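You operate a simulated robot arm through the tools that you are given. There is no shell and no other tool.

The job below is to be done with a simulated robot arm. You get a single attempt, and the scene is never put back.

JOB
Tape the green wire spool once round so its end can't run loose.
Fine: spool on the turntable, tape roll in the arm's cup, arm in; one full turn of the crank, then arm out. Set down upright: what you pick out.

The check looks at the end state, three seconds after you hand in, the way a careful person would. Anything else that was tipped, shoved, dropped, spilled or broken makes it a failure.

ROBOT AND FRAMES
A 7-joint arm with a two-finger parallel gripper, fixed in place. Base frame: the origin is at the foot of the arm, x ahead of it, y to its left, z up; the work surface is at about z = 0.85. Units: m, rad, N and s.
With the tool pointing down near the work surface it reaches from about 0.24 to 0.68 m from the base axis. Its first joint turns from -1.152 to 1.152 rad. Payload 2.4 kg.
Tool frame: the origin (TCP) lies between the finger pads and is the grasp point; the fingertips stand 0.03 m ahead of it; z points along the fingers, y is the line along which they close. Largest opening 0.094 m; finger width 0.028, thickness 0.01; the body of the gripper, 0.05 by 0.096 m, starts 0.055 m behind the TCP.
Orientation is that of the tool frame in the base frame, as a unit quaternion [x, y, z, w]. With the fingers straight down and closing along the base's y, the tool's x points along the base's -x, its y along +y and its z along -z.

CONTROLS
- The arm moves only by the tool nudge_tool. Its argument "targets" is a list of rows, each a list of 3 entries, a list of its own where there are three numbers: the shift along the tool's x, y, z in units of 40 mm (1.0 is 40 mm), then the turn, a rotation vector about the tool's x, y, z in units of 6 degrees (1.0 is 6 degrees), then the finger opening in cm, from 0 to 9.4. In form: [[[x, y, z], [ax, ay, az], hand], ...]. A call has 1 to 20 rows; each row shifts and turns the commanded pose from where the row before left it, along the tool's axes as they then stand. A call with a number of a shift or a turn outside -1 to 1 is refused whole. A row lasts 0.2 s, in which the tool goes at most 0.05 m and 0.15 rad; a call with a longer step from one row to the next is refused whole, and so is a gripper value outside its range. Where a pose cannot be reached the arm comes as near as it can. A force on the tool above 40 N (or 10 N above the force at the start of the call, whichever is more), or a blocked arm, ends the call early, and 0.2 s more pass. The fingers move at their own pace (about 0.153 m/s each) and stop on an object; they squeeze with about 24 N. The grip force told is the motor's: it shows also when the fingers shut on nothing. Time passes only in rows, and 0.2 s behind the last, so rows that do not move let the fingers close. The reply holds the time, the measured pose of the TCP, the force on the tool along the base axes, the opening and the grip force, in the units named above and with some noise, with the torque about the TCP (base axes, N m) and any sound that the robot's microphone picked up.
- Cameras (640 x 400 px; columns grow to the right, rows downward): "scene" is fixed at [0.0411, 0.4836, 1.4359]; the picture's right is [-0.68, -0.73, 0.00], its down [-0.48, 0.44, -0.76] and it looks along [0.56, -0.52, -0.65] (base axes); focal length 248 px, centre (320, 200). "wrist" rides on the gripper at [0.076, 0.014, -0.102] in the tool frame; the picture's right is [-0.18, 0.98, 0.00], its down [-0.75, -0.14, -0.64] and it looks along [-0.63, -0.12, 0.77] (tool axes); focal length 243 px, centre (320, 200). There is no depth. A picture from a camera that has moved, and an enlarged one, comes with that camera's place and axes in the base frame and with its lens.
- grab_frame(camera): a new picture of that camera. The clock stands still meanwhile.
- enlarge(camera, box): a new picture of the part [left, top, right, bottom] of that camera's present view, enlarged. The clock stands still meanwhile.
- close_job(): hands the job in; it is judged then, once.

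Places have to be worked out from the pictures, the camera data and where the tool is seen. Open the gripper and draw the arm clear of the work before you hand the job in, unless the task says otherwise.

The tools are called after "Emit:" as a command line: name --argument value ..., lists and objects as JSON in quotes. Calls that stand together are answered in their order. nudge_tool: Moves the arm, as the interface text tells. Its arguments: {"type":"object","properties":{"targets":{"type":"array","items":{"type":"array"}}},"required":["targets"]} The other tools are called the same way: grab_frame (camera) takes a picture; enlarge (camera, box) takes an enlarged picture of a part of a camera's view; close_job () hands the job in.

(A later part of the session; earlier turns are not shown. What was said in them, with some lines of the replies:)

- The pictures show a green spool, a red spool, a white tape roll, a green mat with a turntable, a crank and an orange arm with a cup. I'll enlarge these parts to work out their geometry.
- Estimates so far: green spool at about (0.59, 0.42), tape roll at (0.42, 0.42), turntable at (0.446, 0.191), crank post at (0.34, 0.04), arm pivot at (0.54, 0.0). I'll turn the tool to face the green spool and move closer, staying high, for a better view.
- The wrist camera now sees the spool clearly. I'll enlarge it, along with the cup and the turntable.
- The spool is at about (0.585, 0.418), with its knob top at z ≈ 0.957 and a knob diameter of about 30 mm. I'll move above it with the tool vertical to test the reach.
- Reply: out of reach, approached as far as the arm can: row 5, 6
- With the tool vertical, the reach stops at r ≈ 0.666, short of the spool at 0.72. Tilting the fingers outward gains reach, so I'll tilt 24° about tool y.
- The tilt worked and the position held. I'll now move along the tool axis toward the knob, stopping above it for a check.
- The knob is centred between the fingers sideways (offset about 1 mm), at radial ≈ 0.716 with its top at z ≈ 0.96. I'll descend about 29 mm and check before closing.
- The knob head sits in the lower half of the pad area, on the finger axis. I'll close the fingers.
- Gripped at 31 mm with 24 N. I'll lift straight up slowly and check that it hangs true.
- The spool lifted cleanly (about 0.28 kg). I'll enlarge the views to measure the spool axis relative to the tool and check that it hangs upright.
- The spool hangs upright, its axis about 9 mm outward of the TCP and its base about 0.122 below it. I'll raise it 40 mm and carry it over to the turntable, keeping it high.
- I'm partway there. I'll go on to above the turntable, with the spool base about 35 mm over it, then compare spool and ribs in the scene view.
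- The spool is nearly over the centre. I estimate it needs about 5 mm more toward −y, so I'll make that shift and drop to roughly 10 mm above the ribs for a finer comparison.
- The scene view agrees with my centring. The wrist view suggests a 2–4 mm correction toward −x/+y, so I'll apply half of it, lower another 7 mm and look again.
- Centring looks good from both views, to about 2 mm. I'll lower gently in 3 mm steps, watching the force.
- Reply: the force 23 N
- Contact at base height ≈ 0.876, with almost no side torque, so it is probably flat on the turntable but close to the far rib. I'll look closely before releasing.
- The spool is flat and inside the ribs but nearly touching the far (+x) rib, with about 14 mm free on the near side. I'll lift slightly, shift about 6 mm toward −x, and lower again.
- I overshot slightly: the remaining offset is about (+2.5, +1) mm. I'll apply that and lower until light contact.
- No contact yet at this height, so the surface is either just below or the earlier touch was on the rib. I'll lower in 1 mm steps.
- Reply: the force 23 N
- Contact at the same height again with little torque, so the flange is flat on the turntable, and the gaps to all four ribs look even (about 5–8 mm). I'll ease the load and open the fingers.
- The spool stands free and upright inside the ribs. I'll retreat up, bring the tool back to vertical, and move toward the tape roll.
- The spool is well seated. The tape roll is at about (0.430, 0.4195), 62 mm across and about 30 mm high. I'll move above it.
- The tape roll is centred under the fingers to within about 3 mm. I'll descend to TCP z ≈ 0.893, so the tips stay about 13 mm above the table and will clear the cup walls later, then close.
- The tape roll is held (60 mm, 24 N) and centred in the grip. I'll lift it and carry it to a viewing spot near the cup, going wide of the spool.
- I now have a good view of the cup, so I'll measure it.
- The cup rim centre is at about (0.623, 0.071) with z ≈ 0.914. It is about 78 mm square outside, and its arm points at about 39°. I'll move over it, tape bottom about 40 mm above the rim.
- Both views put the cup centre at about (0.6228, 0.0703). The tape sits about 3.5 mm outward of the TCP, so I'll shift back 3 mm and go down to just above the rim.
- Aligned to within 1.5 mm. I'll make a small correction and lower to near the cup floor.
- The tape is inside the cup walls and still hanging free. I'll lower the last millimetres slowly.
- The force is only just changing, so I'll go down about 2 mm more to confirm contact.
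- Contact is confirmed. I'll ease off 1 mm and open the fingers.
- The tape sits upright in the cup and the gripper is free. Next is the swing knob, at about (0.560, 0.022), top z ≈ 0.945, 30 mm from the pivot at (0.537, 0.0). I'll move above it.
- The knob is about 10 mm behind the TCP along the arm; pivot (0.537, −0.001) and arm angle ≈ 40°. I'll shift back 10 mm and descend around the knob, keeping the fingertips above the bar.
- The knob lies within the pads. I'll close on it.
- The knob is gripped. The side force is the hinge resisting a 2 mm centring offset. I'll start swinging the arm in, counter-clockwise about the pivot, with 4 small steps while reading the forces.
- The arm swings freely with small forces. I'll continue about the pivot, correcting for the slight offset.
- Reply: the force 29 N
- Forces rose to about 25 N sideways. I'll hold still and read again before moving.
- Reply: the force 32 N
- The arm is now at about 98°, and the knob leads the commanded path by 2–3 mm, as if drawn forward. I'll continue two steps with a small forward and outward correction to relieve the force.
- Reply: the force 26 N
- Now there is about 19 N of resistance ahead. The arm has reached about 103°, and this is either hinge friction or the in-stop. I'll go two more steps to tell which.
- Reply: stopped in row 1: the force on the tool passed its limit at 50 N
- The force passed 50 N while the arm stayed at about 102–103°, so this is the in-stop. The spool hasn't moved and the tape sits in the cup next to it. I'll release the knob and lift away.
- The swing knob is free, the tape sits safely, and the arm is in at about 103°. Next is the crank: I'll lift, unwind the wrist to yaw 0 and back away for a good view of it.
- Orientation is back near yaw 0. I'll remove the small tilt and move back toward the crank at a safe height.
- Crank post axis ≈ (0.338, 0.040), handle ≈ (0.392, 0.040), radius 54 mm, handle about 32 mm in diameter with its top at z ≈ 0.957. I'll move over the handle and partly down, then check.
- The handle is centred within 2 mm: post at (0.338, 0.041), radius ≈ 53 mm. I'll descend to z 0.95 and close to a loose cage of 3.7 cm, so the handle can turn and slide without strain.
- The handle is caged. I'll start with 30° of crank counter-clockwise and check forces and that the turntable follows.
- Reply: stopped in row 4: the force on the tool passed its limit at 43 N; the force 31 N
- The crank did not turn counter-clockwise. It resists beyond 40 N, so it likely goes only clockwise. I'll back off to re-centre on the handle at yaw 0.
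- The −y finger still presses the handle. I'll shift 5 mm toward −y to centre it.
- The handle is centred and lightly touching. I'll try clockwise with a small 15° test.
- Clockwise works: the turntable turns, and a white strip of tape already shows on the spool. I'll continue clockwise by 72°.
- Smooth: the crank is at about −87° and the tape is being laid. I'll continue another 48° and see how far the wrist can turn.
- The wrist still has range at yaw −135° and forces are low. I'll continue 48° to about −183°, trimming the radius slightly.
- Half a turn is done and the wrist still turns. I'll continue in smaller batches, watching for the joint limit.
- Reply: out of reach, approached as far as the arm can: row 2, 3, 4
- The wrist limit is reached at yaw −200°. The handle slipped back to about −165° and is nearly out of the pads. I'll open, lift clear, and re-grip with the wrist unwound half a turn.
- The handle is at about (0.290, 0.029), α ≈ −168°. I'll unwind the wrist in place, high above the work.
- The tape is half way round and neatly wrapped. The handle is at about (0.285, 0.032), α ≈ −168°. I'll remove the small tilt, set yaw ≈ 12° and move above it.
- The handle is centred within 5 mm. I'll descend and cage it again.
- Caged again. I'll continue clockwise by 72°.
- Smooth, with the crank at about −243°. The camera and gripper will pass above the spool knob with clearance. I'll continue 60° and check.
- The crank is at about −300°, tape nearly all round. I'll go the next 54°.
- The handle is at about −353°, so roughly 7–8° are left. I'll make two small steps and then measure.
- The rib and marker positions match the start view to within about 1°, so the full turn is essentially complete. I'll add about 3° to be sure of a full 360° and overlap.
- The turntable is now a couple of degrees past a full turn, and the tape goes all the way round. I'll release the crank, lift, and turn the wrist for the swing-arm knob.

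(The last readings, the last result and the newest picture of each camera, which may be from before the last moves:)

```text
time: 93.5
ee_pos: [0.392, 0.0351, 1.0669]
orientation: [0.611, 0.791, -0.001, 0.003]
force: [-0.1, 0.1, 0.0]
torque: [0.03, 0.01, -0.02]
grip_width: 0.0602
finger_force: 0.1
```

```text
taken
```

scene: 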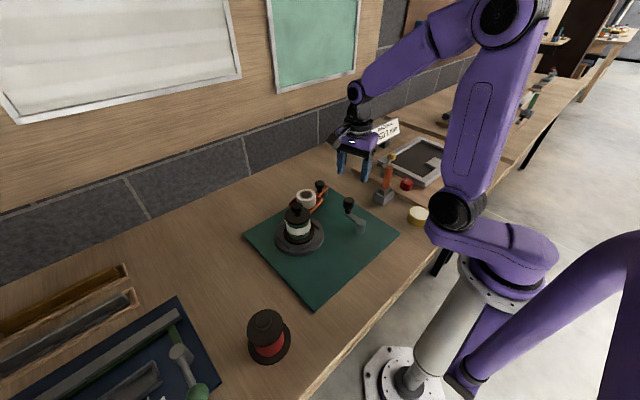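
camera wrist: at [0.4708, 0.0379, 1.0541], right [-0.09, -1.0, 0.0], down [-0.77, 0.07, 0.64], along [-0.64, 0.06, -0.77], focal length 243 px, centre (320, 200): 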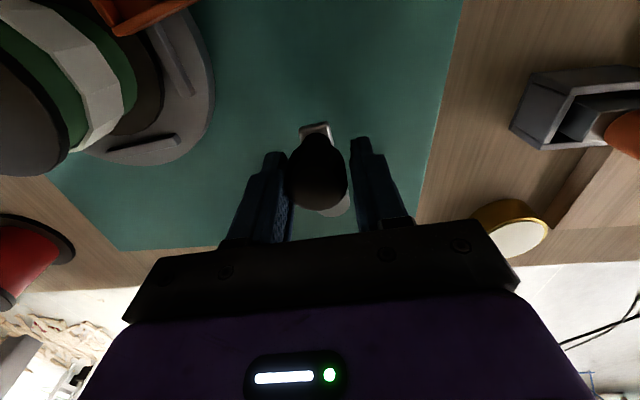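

Yaw is now −75°. I'll move over above the swing knob at about (0.532, 0.024), keeping high.

Emit:
nudge_tool --targets '[[[-0.289, 0.827, 0], [0, 0, 0], 6], [[-0.289, 0.827, 0], [0, 0, 0], 6], [[-0.289, 0.827, 0], [0, 0, 0], 6], [[-0.289, 0.827, 0], [0, 0, 0], 6], [[0, 0, 0.6], [0, 0, 0], 6], [[0, 0, 0.6], [0, 0, 0], 6], [[0, 0, 0], [0, 0, 0], 6]]'

Emit:
grab_frame --camera "wrist"

Emit:
enlarge --camera "scene" --box '[270, 145, 370, 225]'

```text
time: 95.0
ee_pos: [0.5328, 0.0232, 1.0196]
orientation: [0.612, 0.791, 0.0, 0.002]
force: [-0.7, 1.1, -0.4]
torque: [-0.01, 0.0, -0.03]
grip_width: 0.0603
finger_force: 0.1
```

```text
taken
camera wrist: at [0.5271, 0.1007, 1.1216], right [1.0, 0.07, 0.0], down [0.05, -0.76, 0.64], along [0.04, -0.64, -0.77], focal length 243 px, centre (320, 200)
```

wrist: 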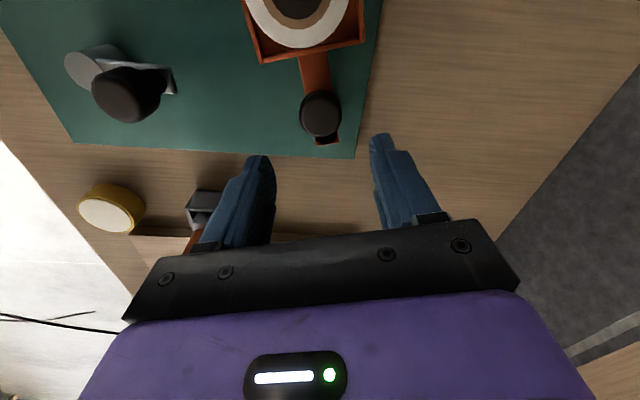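

```text
5.00 times, centred on (320, 185) of scene
camera zoom: at [0.0411, 0.4836, 1.4359], right [-0.68, -0.73, 0.0], down [-0.48, 0.44, -0.76], along [0.56, -0.52, -0.65], focal length 1241 px, centre (320, 275)
```

zoom: 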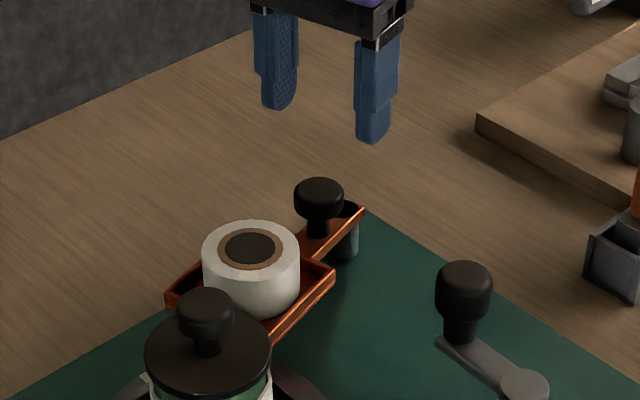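

The knob is within about 5 mm of the TCP. I'll shift 3 mm along the arm and descend around it.

Emit:
nudge_tool --targets '[[[0.075, 0.03, 0.4], [0, 0, 0], 6], [[0, 0, 0.7], [0, 0, 0], 6], [[0, 0, 0.65], [0, 0, 0], 6], [[0, 0, 0], [0, 0, 0], 6]]'

Emit:
enlarge --camera "wrist" --box '[220, 60, 440, 240]'

Emit:
enlarge --camera "scene" --box '[270, 145, 370, 225]'

```text
time: 96.0
ee_pos: [0.5342, 0.0253, 0.9509]
orientation: [0.613, 0.79, 0.0, 0.001]
force: [-0.6, -0.4, 0.4]
torque: [-0.03, 0.0, -0.04]
grip_width: 0.0598
finger_force: 0.1
```

```text
2.22 times, centred on (330, 150) of wrist
camera zoom: at [0.5287, 0.1038, 1.0528], right [1.0, 0.07, 0.0], down [0.05, -0.76, 0.64], along [0.04, -0.64, -0.77], focal length 539 px, centre (298, 311)
```

zoom: 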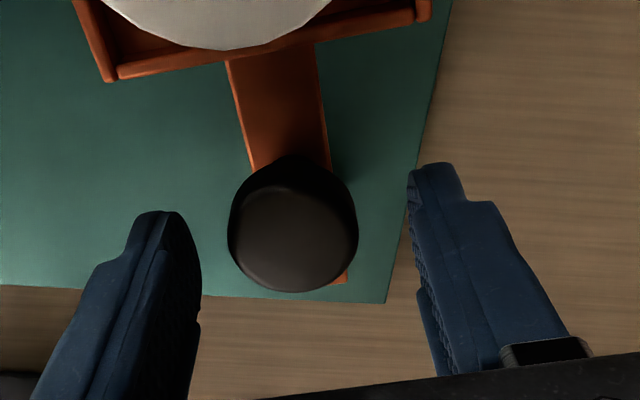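

```text
5.00 times, centred on (320, 185) of scene
camera zoom: at [0.0411, 0.4836, 1.4359], right [-0.68, -0.73, 0.0], down [-0.48, 0.44, -0.76], along [0.56, -0.52, -0.65], focal length 1241 px, centre (320, 275)
```

zoom: 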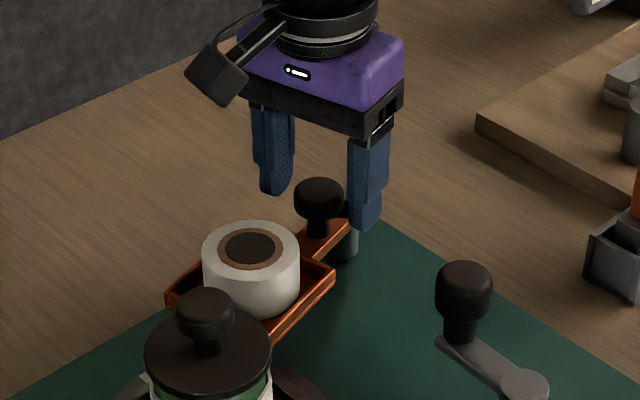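

The apparent offsets from the two opposite camera sides average to a knob radius of about 30 mm from the pivot. I'll shift 4 mm more along the arm and close on the knob.

Emit:
nudge_tool --targets '[[[0.09, 0, 0], [0, 0, 0], 6], [[0, 0, 0], [0, 0, 0], 4.5], [[0, 0, 0], [0, 0, 0], 3.6], [[0, 0, 0], [0, 0, 0], 2], [[0, 0, 0], [0, 0, 0], 2]]'

Emit:
enlarge --camera "wrist" --box '[220, 60, 440, 240]'

```text
time: 97.2
ee_pos: [0.5328, 0.0307, 0.9502]
orientation: [0.613, 0.79, -0.001, 0.002]
force: [0.3, 1.0, 0.2]
torque: [-0.18, -0.02, -0.07]
grip_width: 0.0329
finger_force: 44.9
```

```text
2.22 times, centred on (330, 150) of wrist
camera zoom: at [0.5271, 0.107, 1.0525], right [1.0, 0.07, 0.0], down [0.05, -0.76, 0.64], along [0.05, -0.64, -0.77], focal length 539 px, centre (298, 311)
```

zoom: 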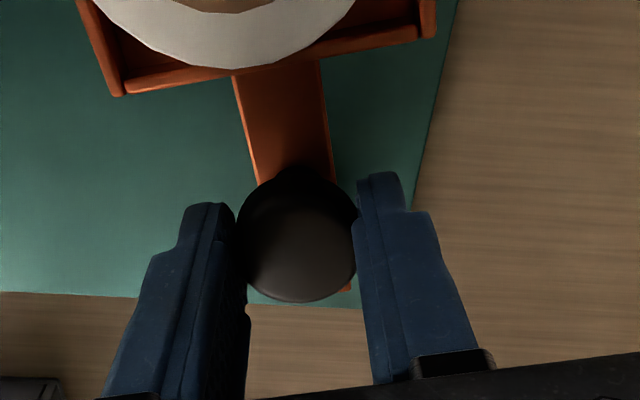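

Gripped with negligible side force. I'll swing the arm out clockwise about the pivot, 24° first.

Emit:
nudge_tool --targets '[[[-0.012, 0.083, 0], [0, 0, 1], 2], [[-0.012, 0.083, 0], [0, 0, 1], 2], [[-0.012, 0.083, 0], [0, 0, 1], 2], [[-0.012, 0.083, 0], [0, 0, 1], 2], [[0, 0, 0], [0, 0, 0], 2]]'

Emit:
enlarge --camera "wrist" --box '[220, 0, 440, 240]'

Emit:
enlarge --camera "scene" --box '[260, 145, 360, 225]'

```text
time: 98.5
ee_pos: [0.5457, 0.0301, 0.9495]
orientation: [0.763, 0.646, 0.0, 0.002]
force: [-4.1, 6.6, 15.8]
torque: [-1.05, 0.54, -0.13]
grip_width: 0.0332
finger_force: 45.0
```

```text
1.67 times, centred on (330, 120) of wrist
camera zoom: at [0.5718, 0.1029, 1.0525], right [0.94, -0.34, 0.0], down [-0.27, -0.72, 0.64], along [-0.22, -0.6, -0.77], focal length 404 px, centre (303, 333)
```

zoom: 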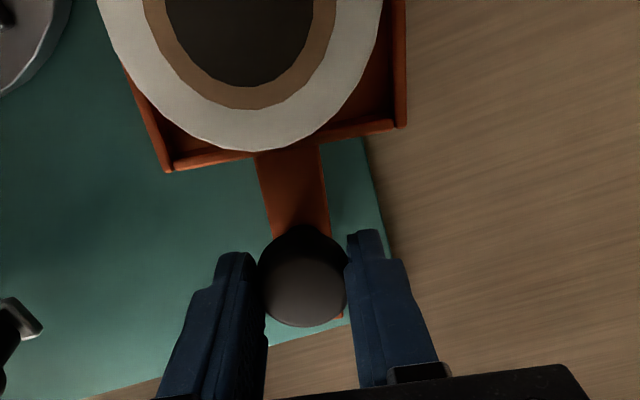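

```text
5.00 times, centred on (310, 185) of scene
camera zoom: at [0.0407, 0.4838, 1.4358], right [-0.68, -0.73, 0.0], down [-0.48, 0.44, -0.76], along [0.56, -0.52, -0.65], focal length 1241 px, centre (370, 275)
```

zoom: 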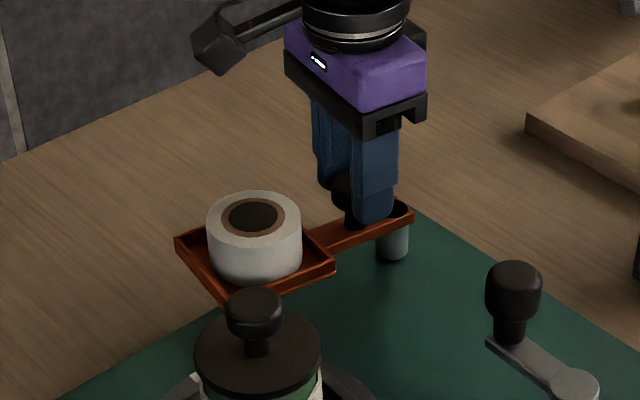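

The arm is swinging out well, at about 80°. I'll do four more steps.

Emit:
nudge_tool --targets '[[[-0.012, 0.083, -0.006], [0, 0, 1], 2], [[-0.012, 0.083, -0.006], [0, 0, 1], 2], [[-0.012, 0.083, -0.006], [0, 0, 1], 2], [[-0.012, 0.083, 0], [0, 0, 1], 2], [[0, 0, 0], [0, 0, 0], 2]]'

Emit:
enlarge --camera "wrist" --box '[220, 0, 440, 240]'

Emit:
enlarge --camera "scene" --box '[260, 145, 360, 225]'

```text
time: 99.7
ee_pos: [0.5579, 0.0255, 0.9498]
orientation: [0.881, 0.472, 0.0, 0.001]
force: [-5.5, 16.7, 15.5]
torque: [0.34, 0.23, -0.43]
grip_width: 0.033
finger_force: 45.2
```

```text
1.67 times, centred on (330, 120) of wrist
camera zoom: at [0.6111, 0.0808, 1.0526], right [0.72, -0.7, 0.0], down [-0.54, -0.55, 0.64], along [-0.45, -0.46, -0.77], focal length 404 px, centre (303, 333)
```

zoom: 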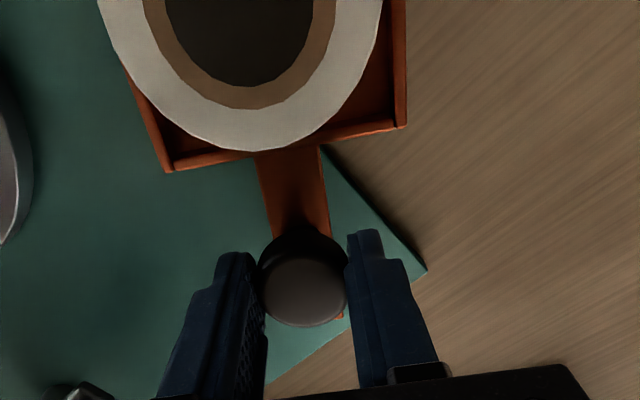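

```text
5.00 times, centred on (310, 185) of scene
camera zoom: at [0.0406, 0.484, 1.4357], right [-0.68, -0.73, 0.0], down [-0.48, 0.44, -0.76], along [0.56, -0.52, -0.65], focal length 1241 px, centre (370, 275)
```

zoom: 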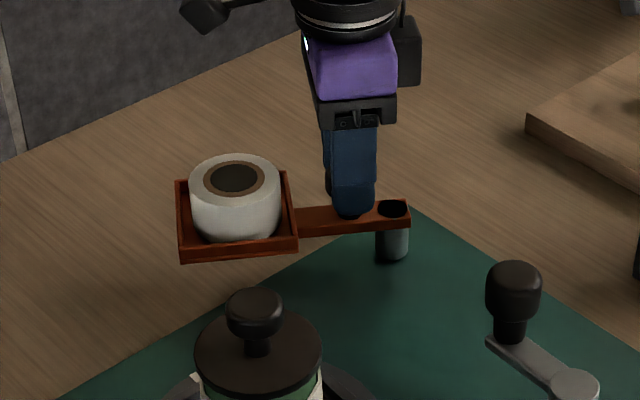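

The arm is at about 56°, with about 16° left to the original out position. I'll go three more small steps.

Emit:
nudge_tool --targets '[[[-0.008, 0.083, -0.006], [0, 0, 1], 2], [[-0.008, 0.083, -0.006], [0, 0, 1], 2], [[-0.008, 0.05, 0], [0, 0, 0.6], 2], [[0, 0, 0], [0, 0, 0], 2]]'

Emit:
enlarge --camera "wrist" --box '[220, 0, 440, 240]'

Emit:
enlarge --camera "scene" --box '[270, 145, 350, 205]'

```text
time: 100.7
ee_pos: [0.5649, 0.0207, 0.9495]
orientation: [0.937, 0.349, 0.001, 0.001]
force: [0.1, 21.7, -0.7]
torque: [0.26, -0.44, -0.44]
grip_width: 0.0328
finger_force: 45.2
```

```text
1.67 times, centred on (330, 120) of wrist
camera zoom: at [0.6301, 0.0587, 1.0526], right [0.5, -0.86, 0.0], down [-0.66, -0.39, 0.64], along [-0.55, -0.32, -0.77], focal length 404 px, centre (303, 333)
```

zoom: 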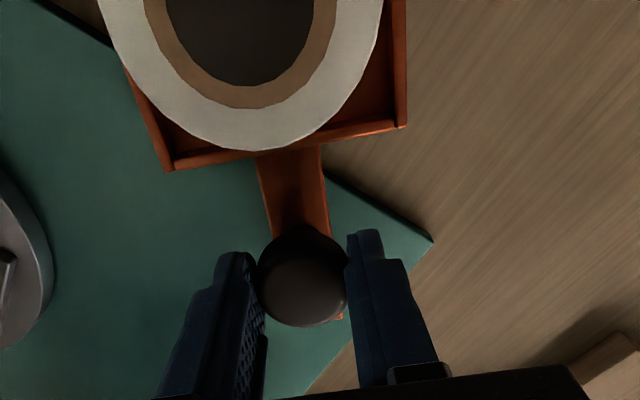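

```text
6.67 times, centred on (310, 175) of scene
camera zoom: at [0.0411, 0.4842, 1.4357], right [-0.68, -0.73, 0.0], down [-0.48, 0.44, -0.76], along [0.56, -0.52, -0.65], focal length 1655 px, centre (387, 367)
```

zoom: 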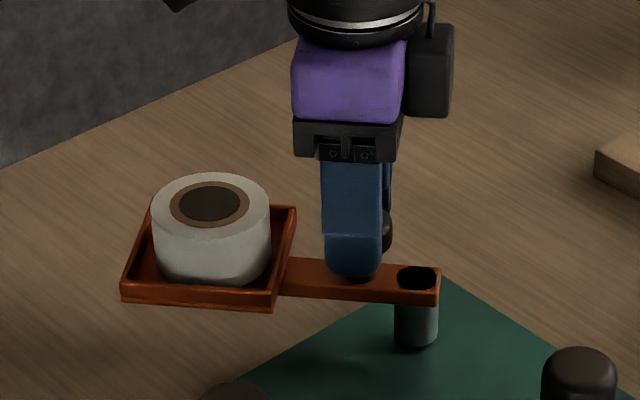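

The arm is back exactly at its original out position; the cup outline matches the earlier picture. I'll release the knob, lift and back away.

Emit:
nudge_tool --targets '[[[0, -0.03, 0], [0, 0, 0], 2], [[0, 0, 0], [0, 0, 0], 3.6], [[0, 0, 0], [0, 0, 0], 5], [[0, 0, 0], [0, 0, 0], 6], [[0, 0, 0], [0, 0, 0], 6], [[0, 0, -0.4], [0, 0, 0], 6], [[0, 0, -0.8], [0, 0, 0], 6], [[0, 0, -0.9], [0, 0, 0], 6], [[0, 0, -0.9], [0, 0, 0], 6], [[0, 0, 0], [0, 0, 0], 6]]'

Emit:
enlarge --camera "scene" --box '[250, 150, 390, 260]'

Emit:
grab_frame --camera "wrist"

```text
time: 102.8
ee_pos: [0.5615, 0.0177, 1.0705]
orientation: [0.937, 0.35, 0.001, 0.002]
force: [0.1, -0.2, -0.1]
torque: [0.0, -0.01, 0.03]
grip_width: 0.0599
finger_force: 0.0
```

```text
3.64 times, centred on (320, 205) of scene
camera zoom: at [0.041, 0.4836, 1.4359], right [-0.68, -0.73, 0.0], down [-0.48, 0.44, -0.76], along [0.56, -0.52, -0.65], focal length 903 px, centre (320, 182)
```

zoom: 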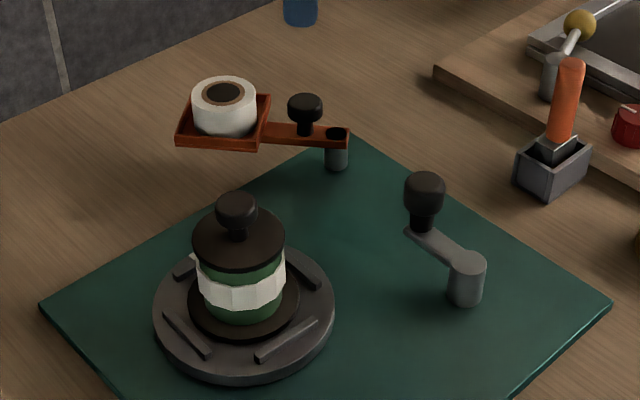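

```text
taken
camera wrist: at [0.6291, 0.0562, 1.1735], right [0.5, -0.86, 0.0], down [-0.66, -0.39, 0.64], along [-0.55, -0.33, -0.77], focal length 243 px, centre (320, 200)
```

wrist: 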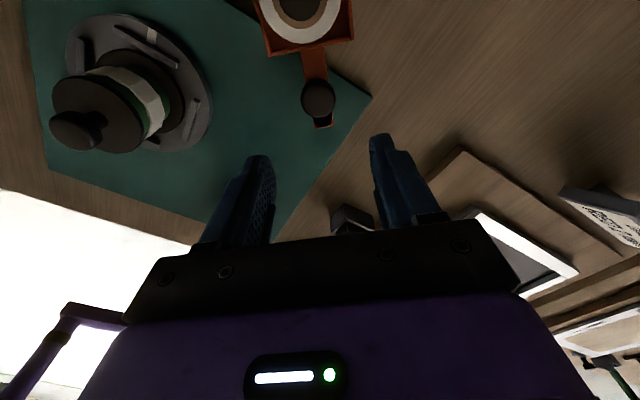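

Everything looks right. I'll check the tape band from this other side, and the rest of the bench, before finishing.

Emit:
enlarge --camera "wrist" --box '[30, 0, 230, 170]'

Emit:
grab_frame --camera "scene"

```text
2.35 times, centred on (130, 85) of wrist
camera zoom: at [0.6291, 0.0562, 1.1735], right [0.5, -0.86, 0.0], down [-0.66, -0.39, 0.64], along [-0.55, -0.33, -0.77], focal length 571 px, centre (767, 471)
```

zoom: 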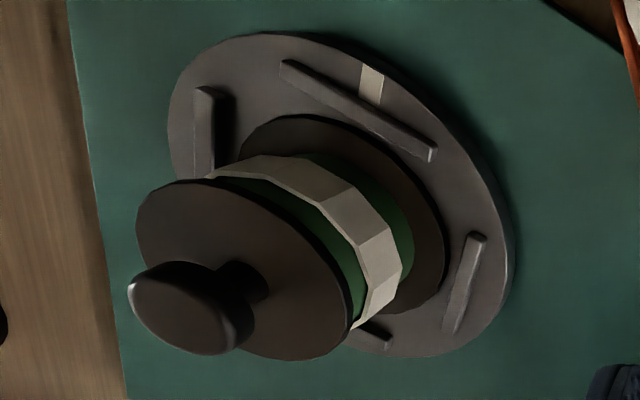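

```text
taken
```

scene: 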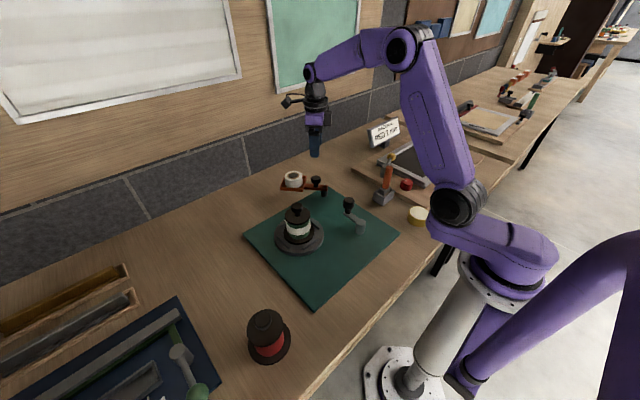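

The tape band is continuous on this side too, and nothing else on the bench has moved. I'll open the gripper fully and draw the arm up and clear.

Emit:
nudge_tool --targets '[[[0, 0, -0.9], [0, 0, 0], 9.4], [[0, 0, -0.9], [0, 0, 0], 9.4], [[0, 0, -0.9], [0, 0, 0], 9.4], [[-0.6, 0, -0.5], [0, 0, 0], 9.4], [[-0.8, 0, 0], [0, 0, 0], 9.4], [[-0.8, 0, 0], [0, 0, 0], 9.4], [[-0.8, 0, 0], [0, 0, 0], 9.4], [[0, 0, 0], [0, 0, 0], 9.4]]'

Emit:
grab_frame --camera "scene"

```text
time: 104.7
ee_pos: [0.4702, -0.0597, 1.1975]
orientation: [0.937, 0.349, 0.001, 0.002]
force: [-0.6, 0.1, -0.9]
torque: [0.01, 0.0, -0.01]
grip_width: 0.094
finger_force: 0.1
```

```text
taken
```

scene: 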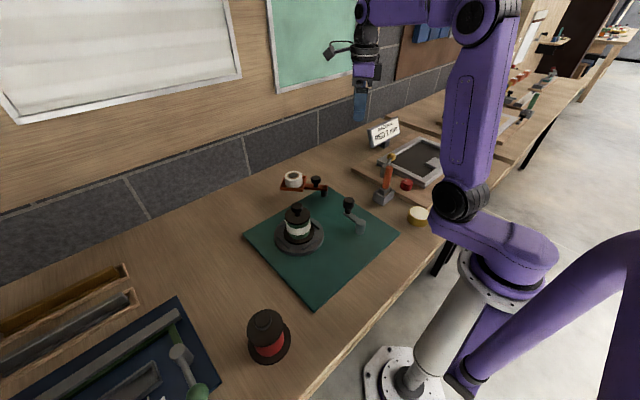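

The end state is as asked: the green spool is taped and upright on the turntable, the tape roll is upright in the cup, and the swing arm is out. The robot arm is clear with its gripper open, so I'm handing in.

Emit:
close_job

```text
The job is handed in.
```

The green spool has one full turn of tape around it and stands upright on the turntable. The tape roll is upright in the arm's cup, and the arm is swung back out to where it started. I've handed the job in, but the result of the check hasn't come back.

- **Crank direction:** it would not turn counter-clockwise. I tried that first and it stopped against more than 40 N without moving, so the full turn was made clockwise.
- **Mid-turn slip:** at about 180° the wrist reached its limit and the crank slipped back roughly 15°. I re-gripped and went on to a couple of degrees past a full turn. In the pictures from both sides, the tape band is unbroken.
- **Rest of the bench:** nothing else looks moved, tipped or dropped in the final picture.
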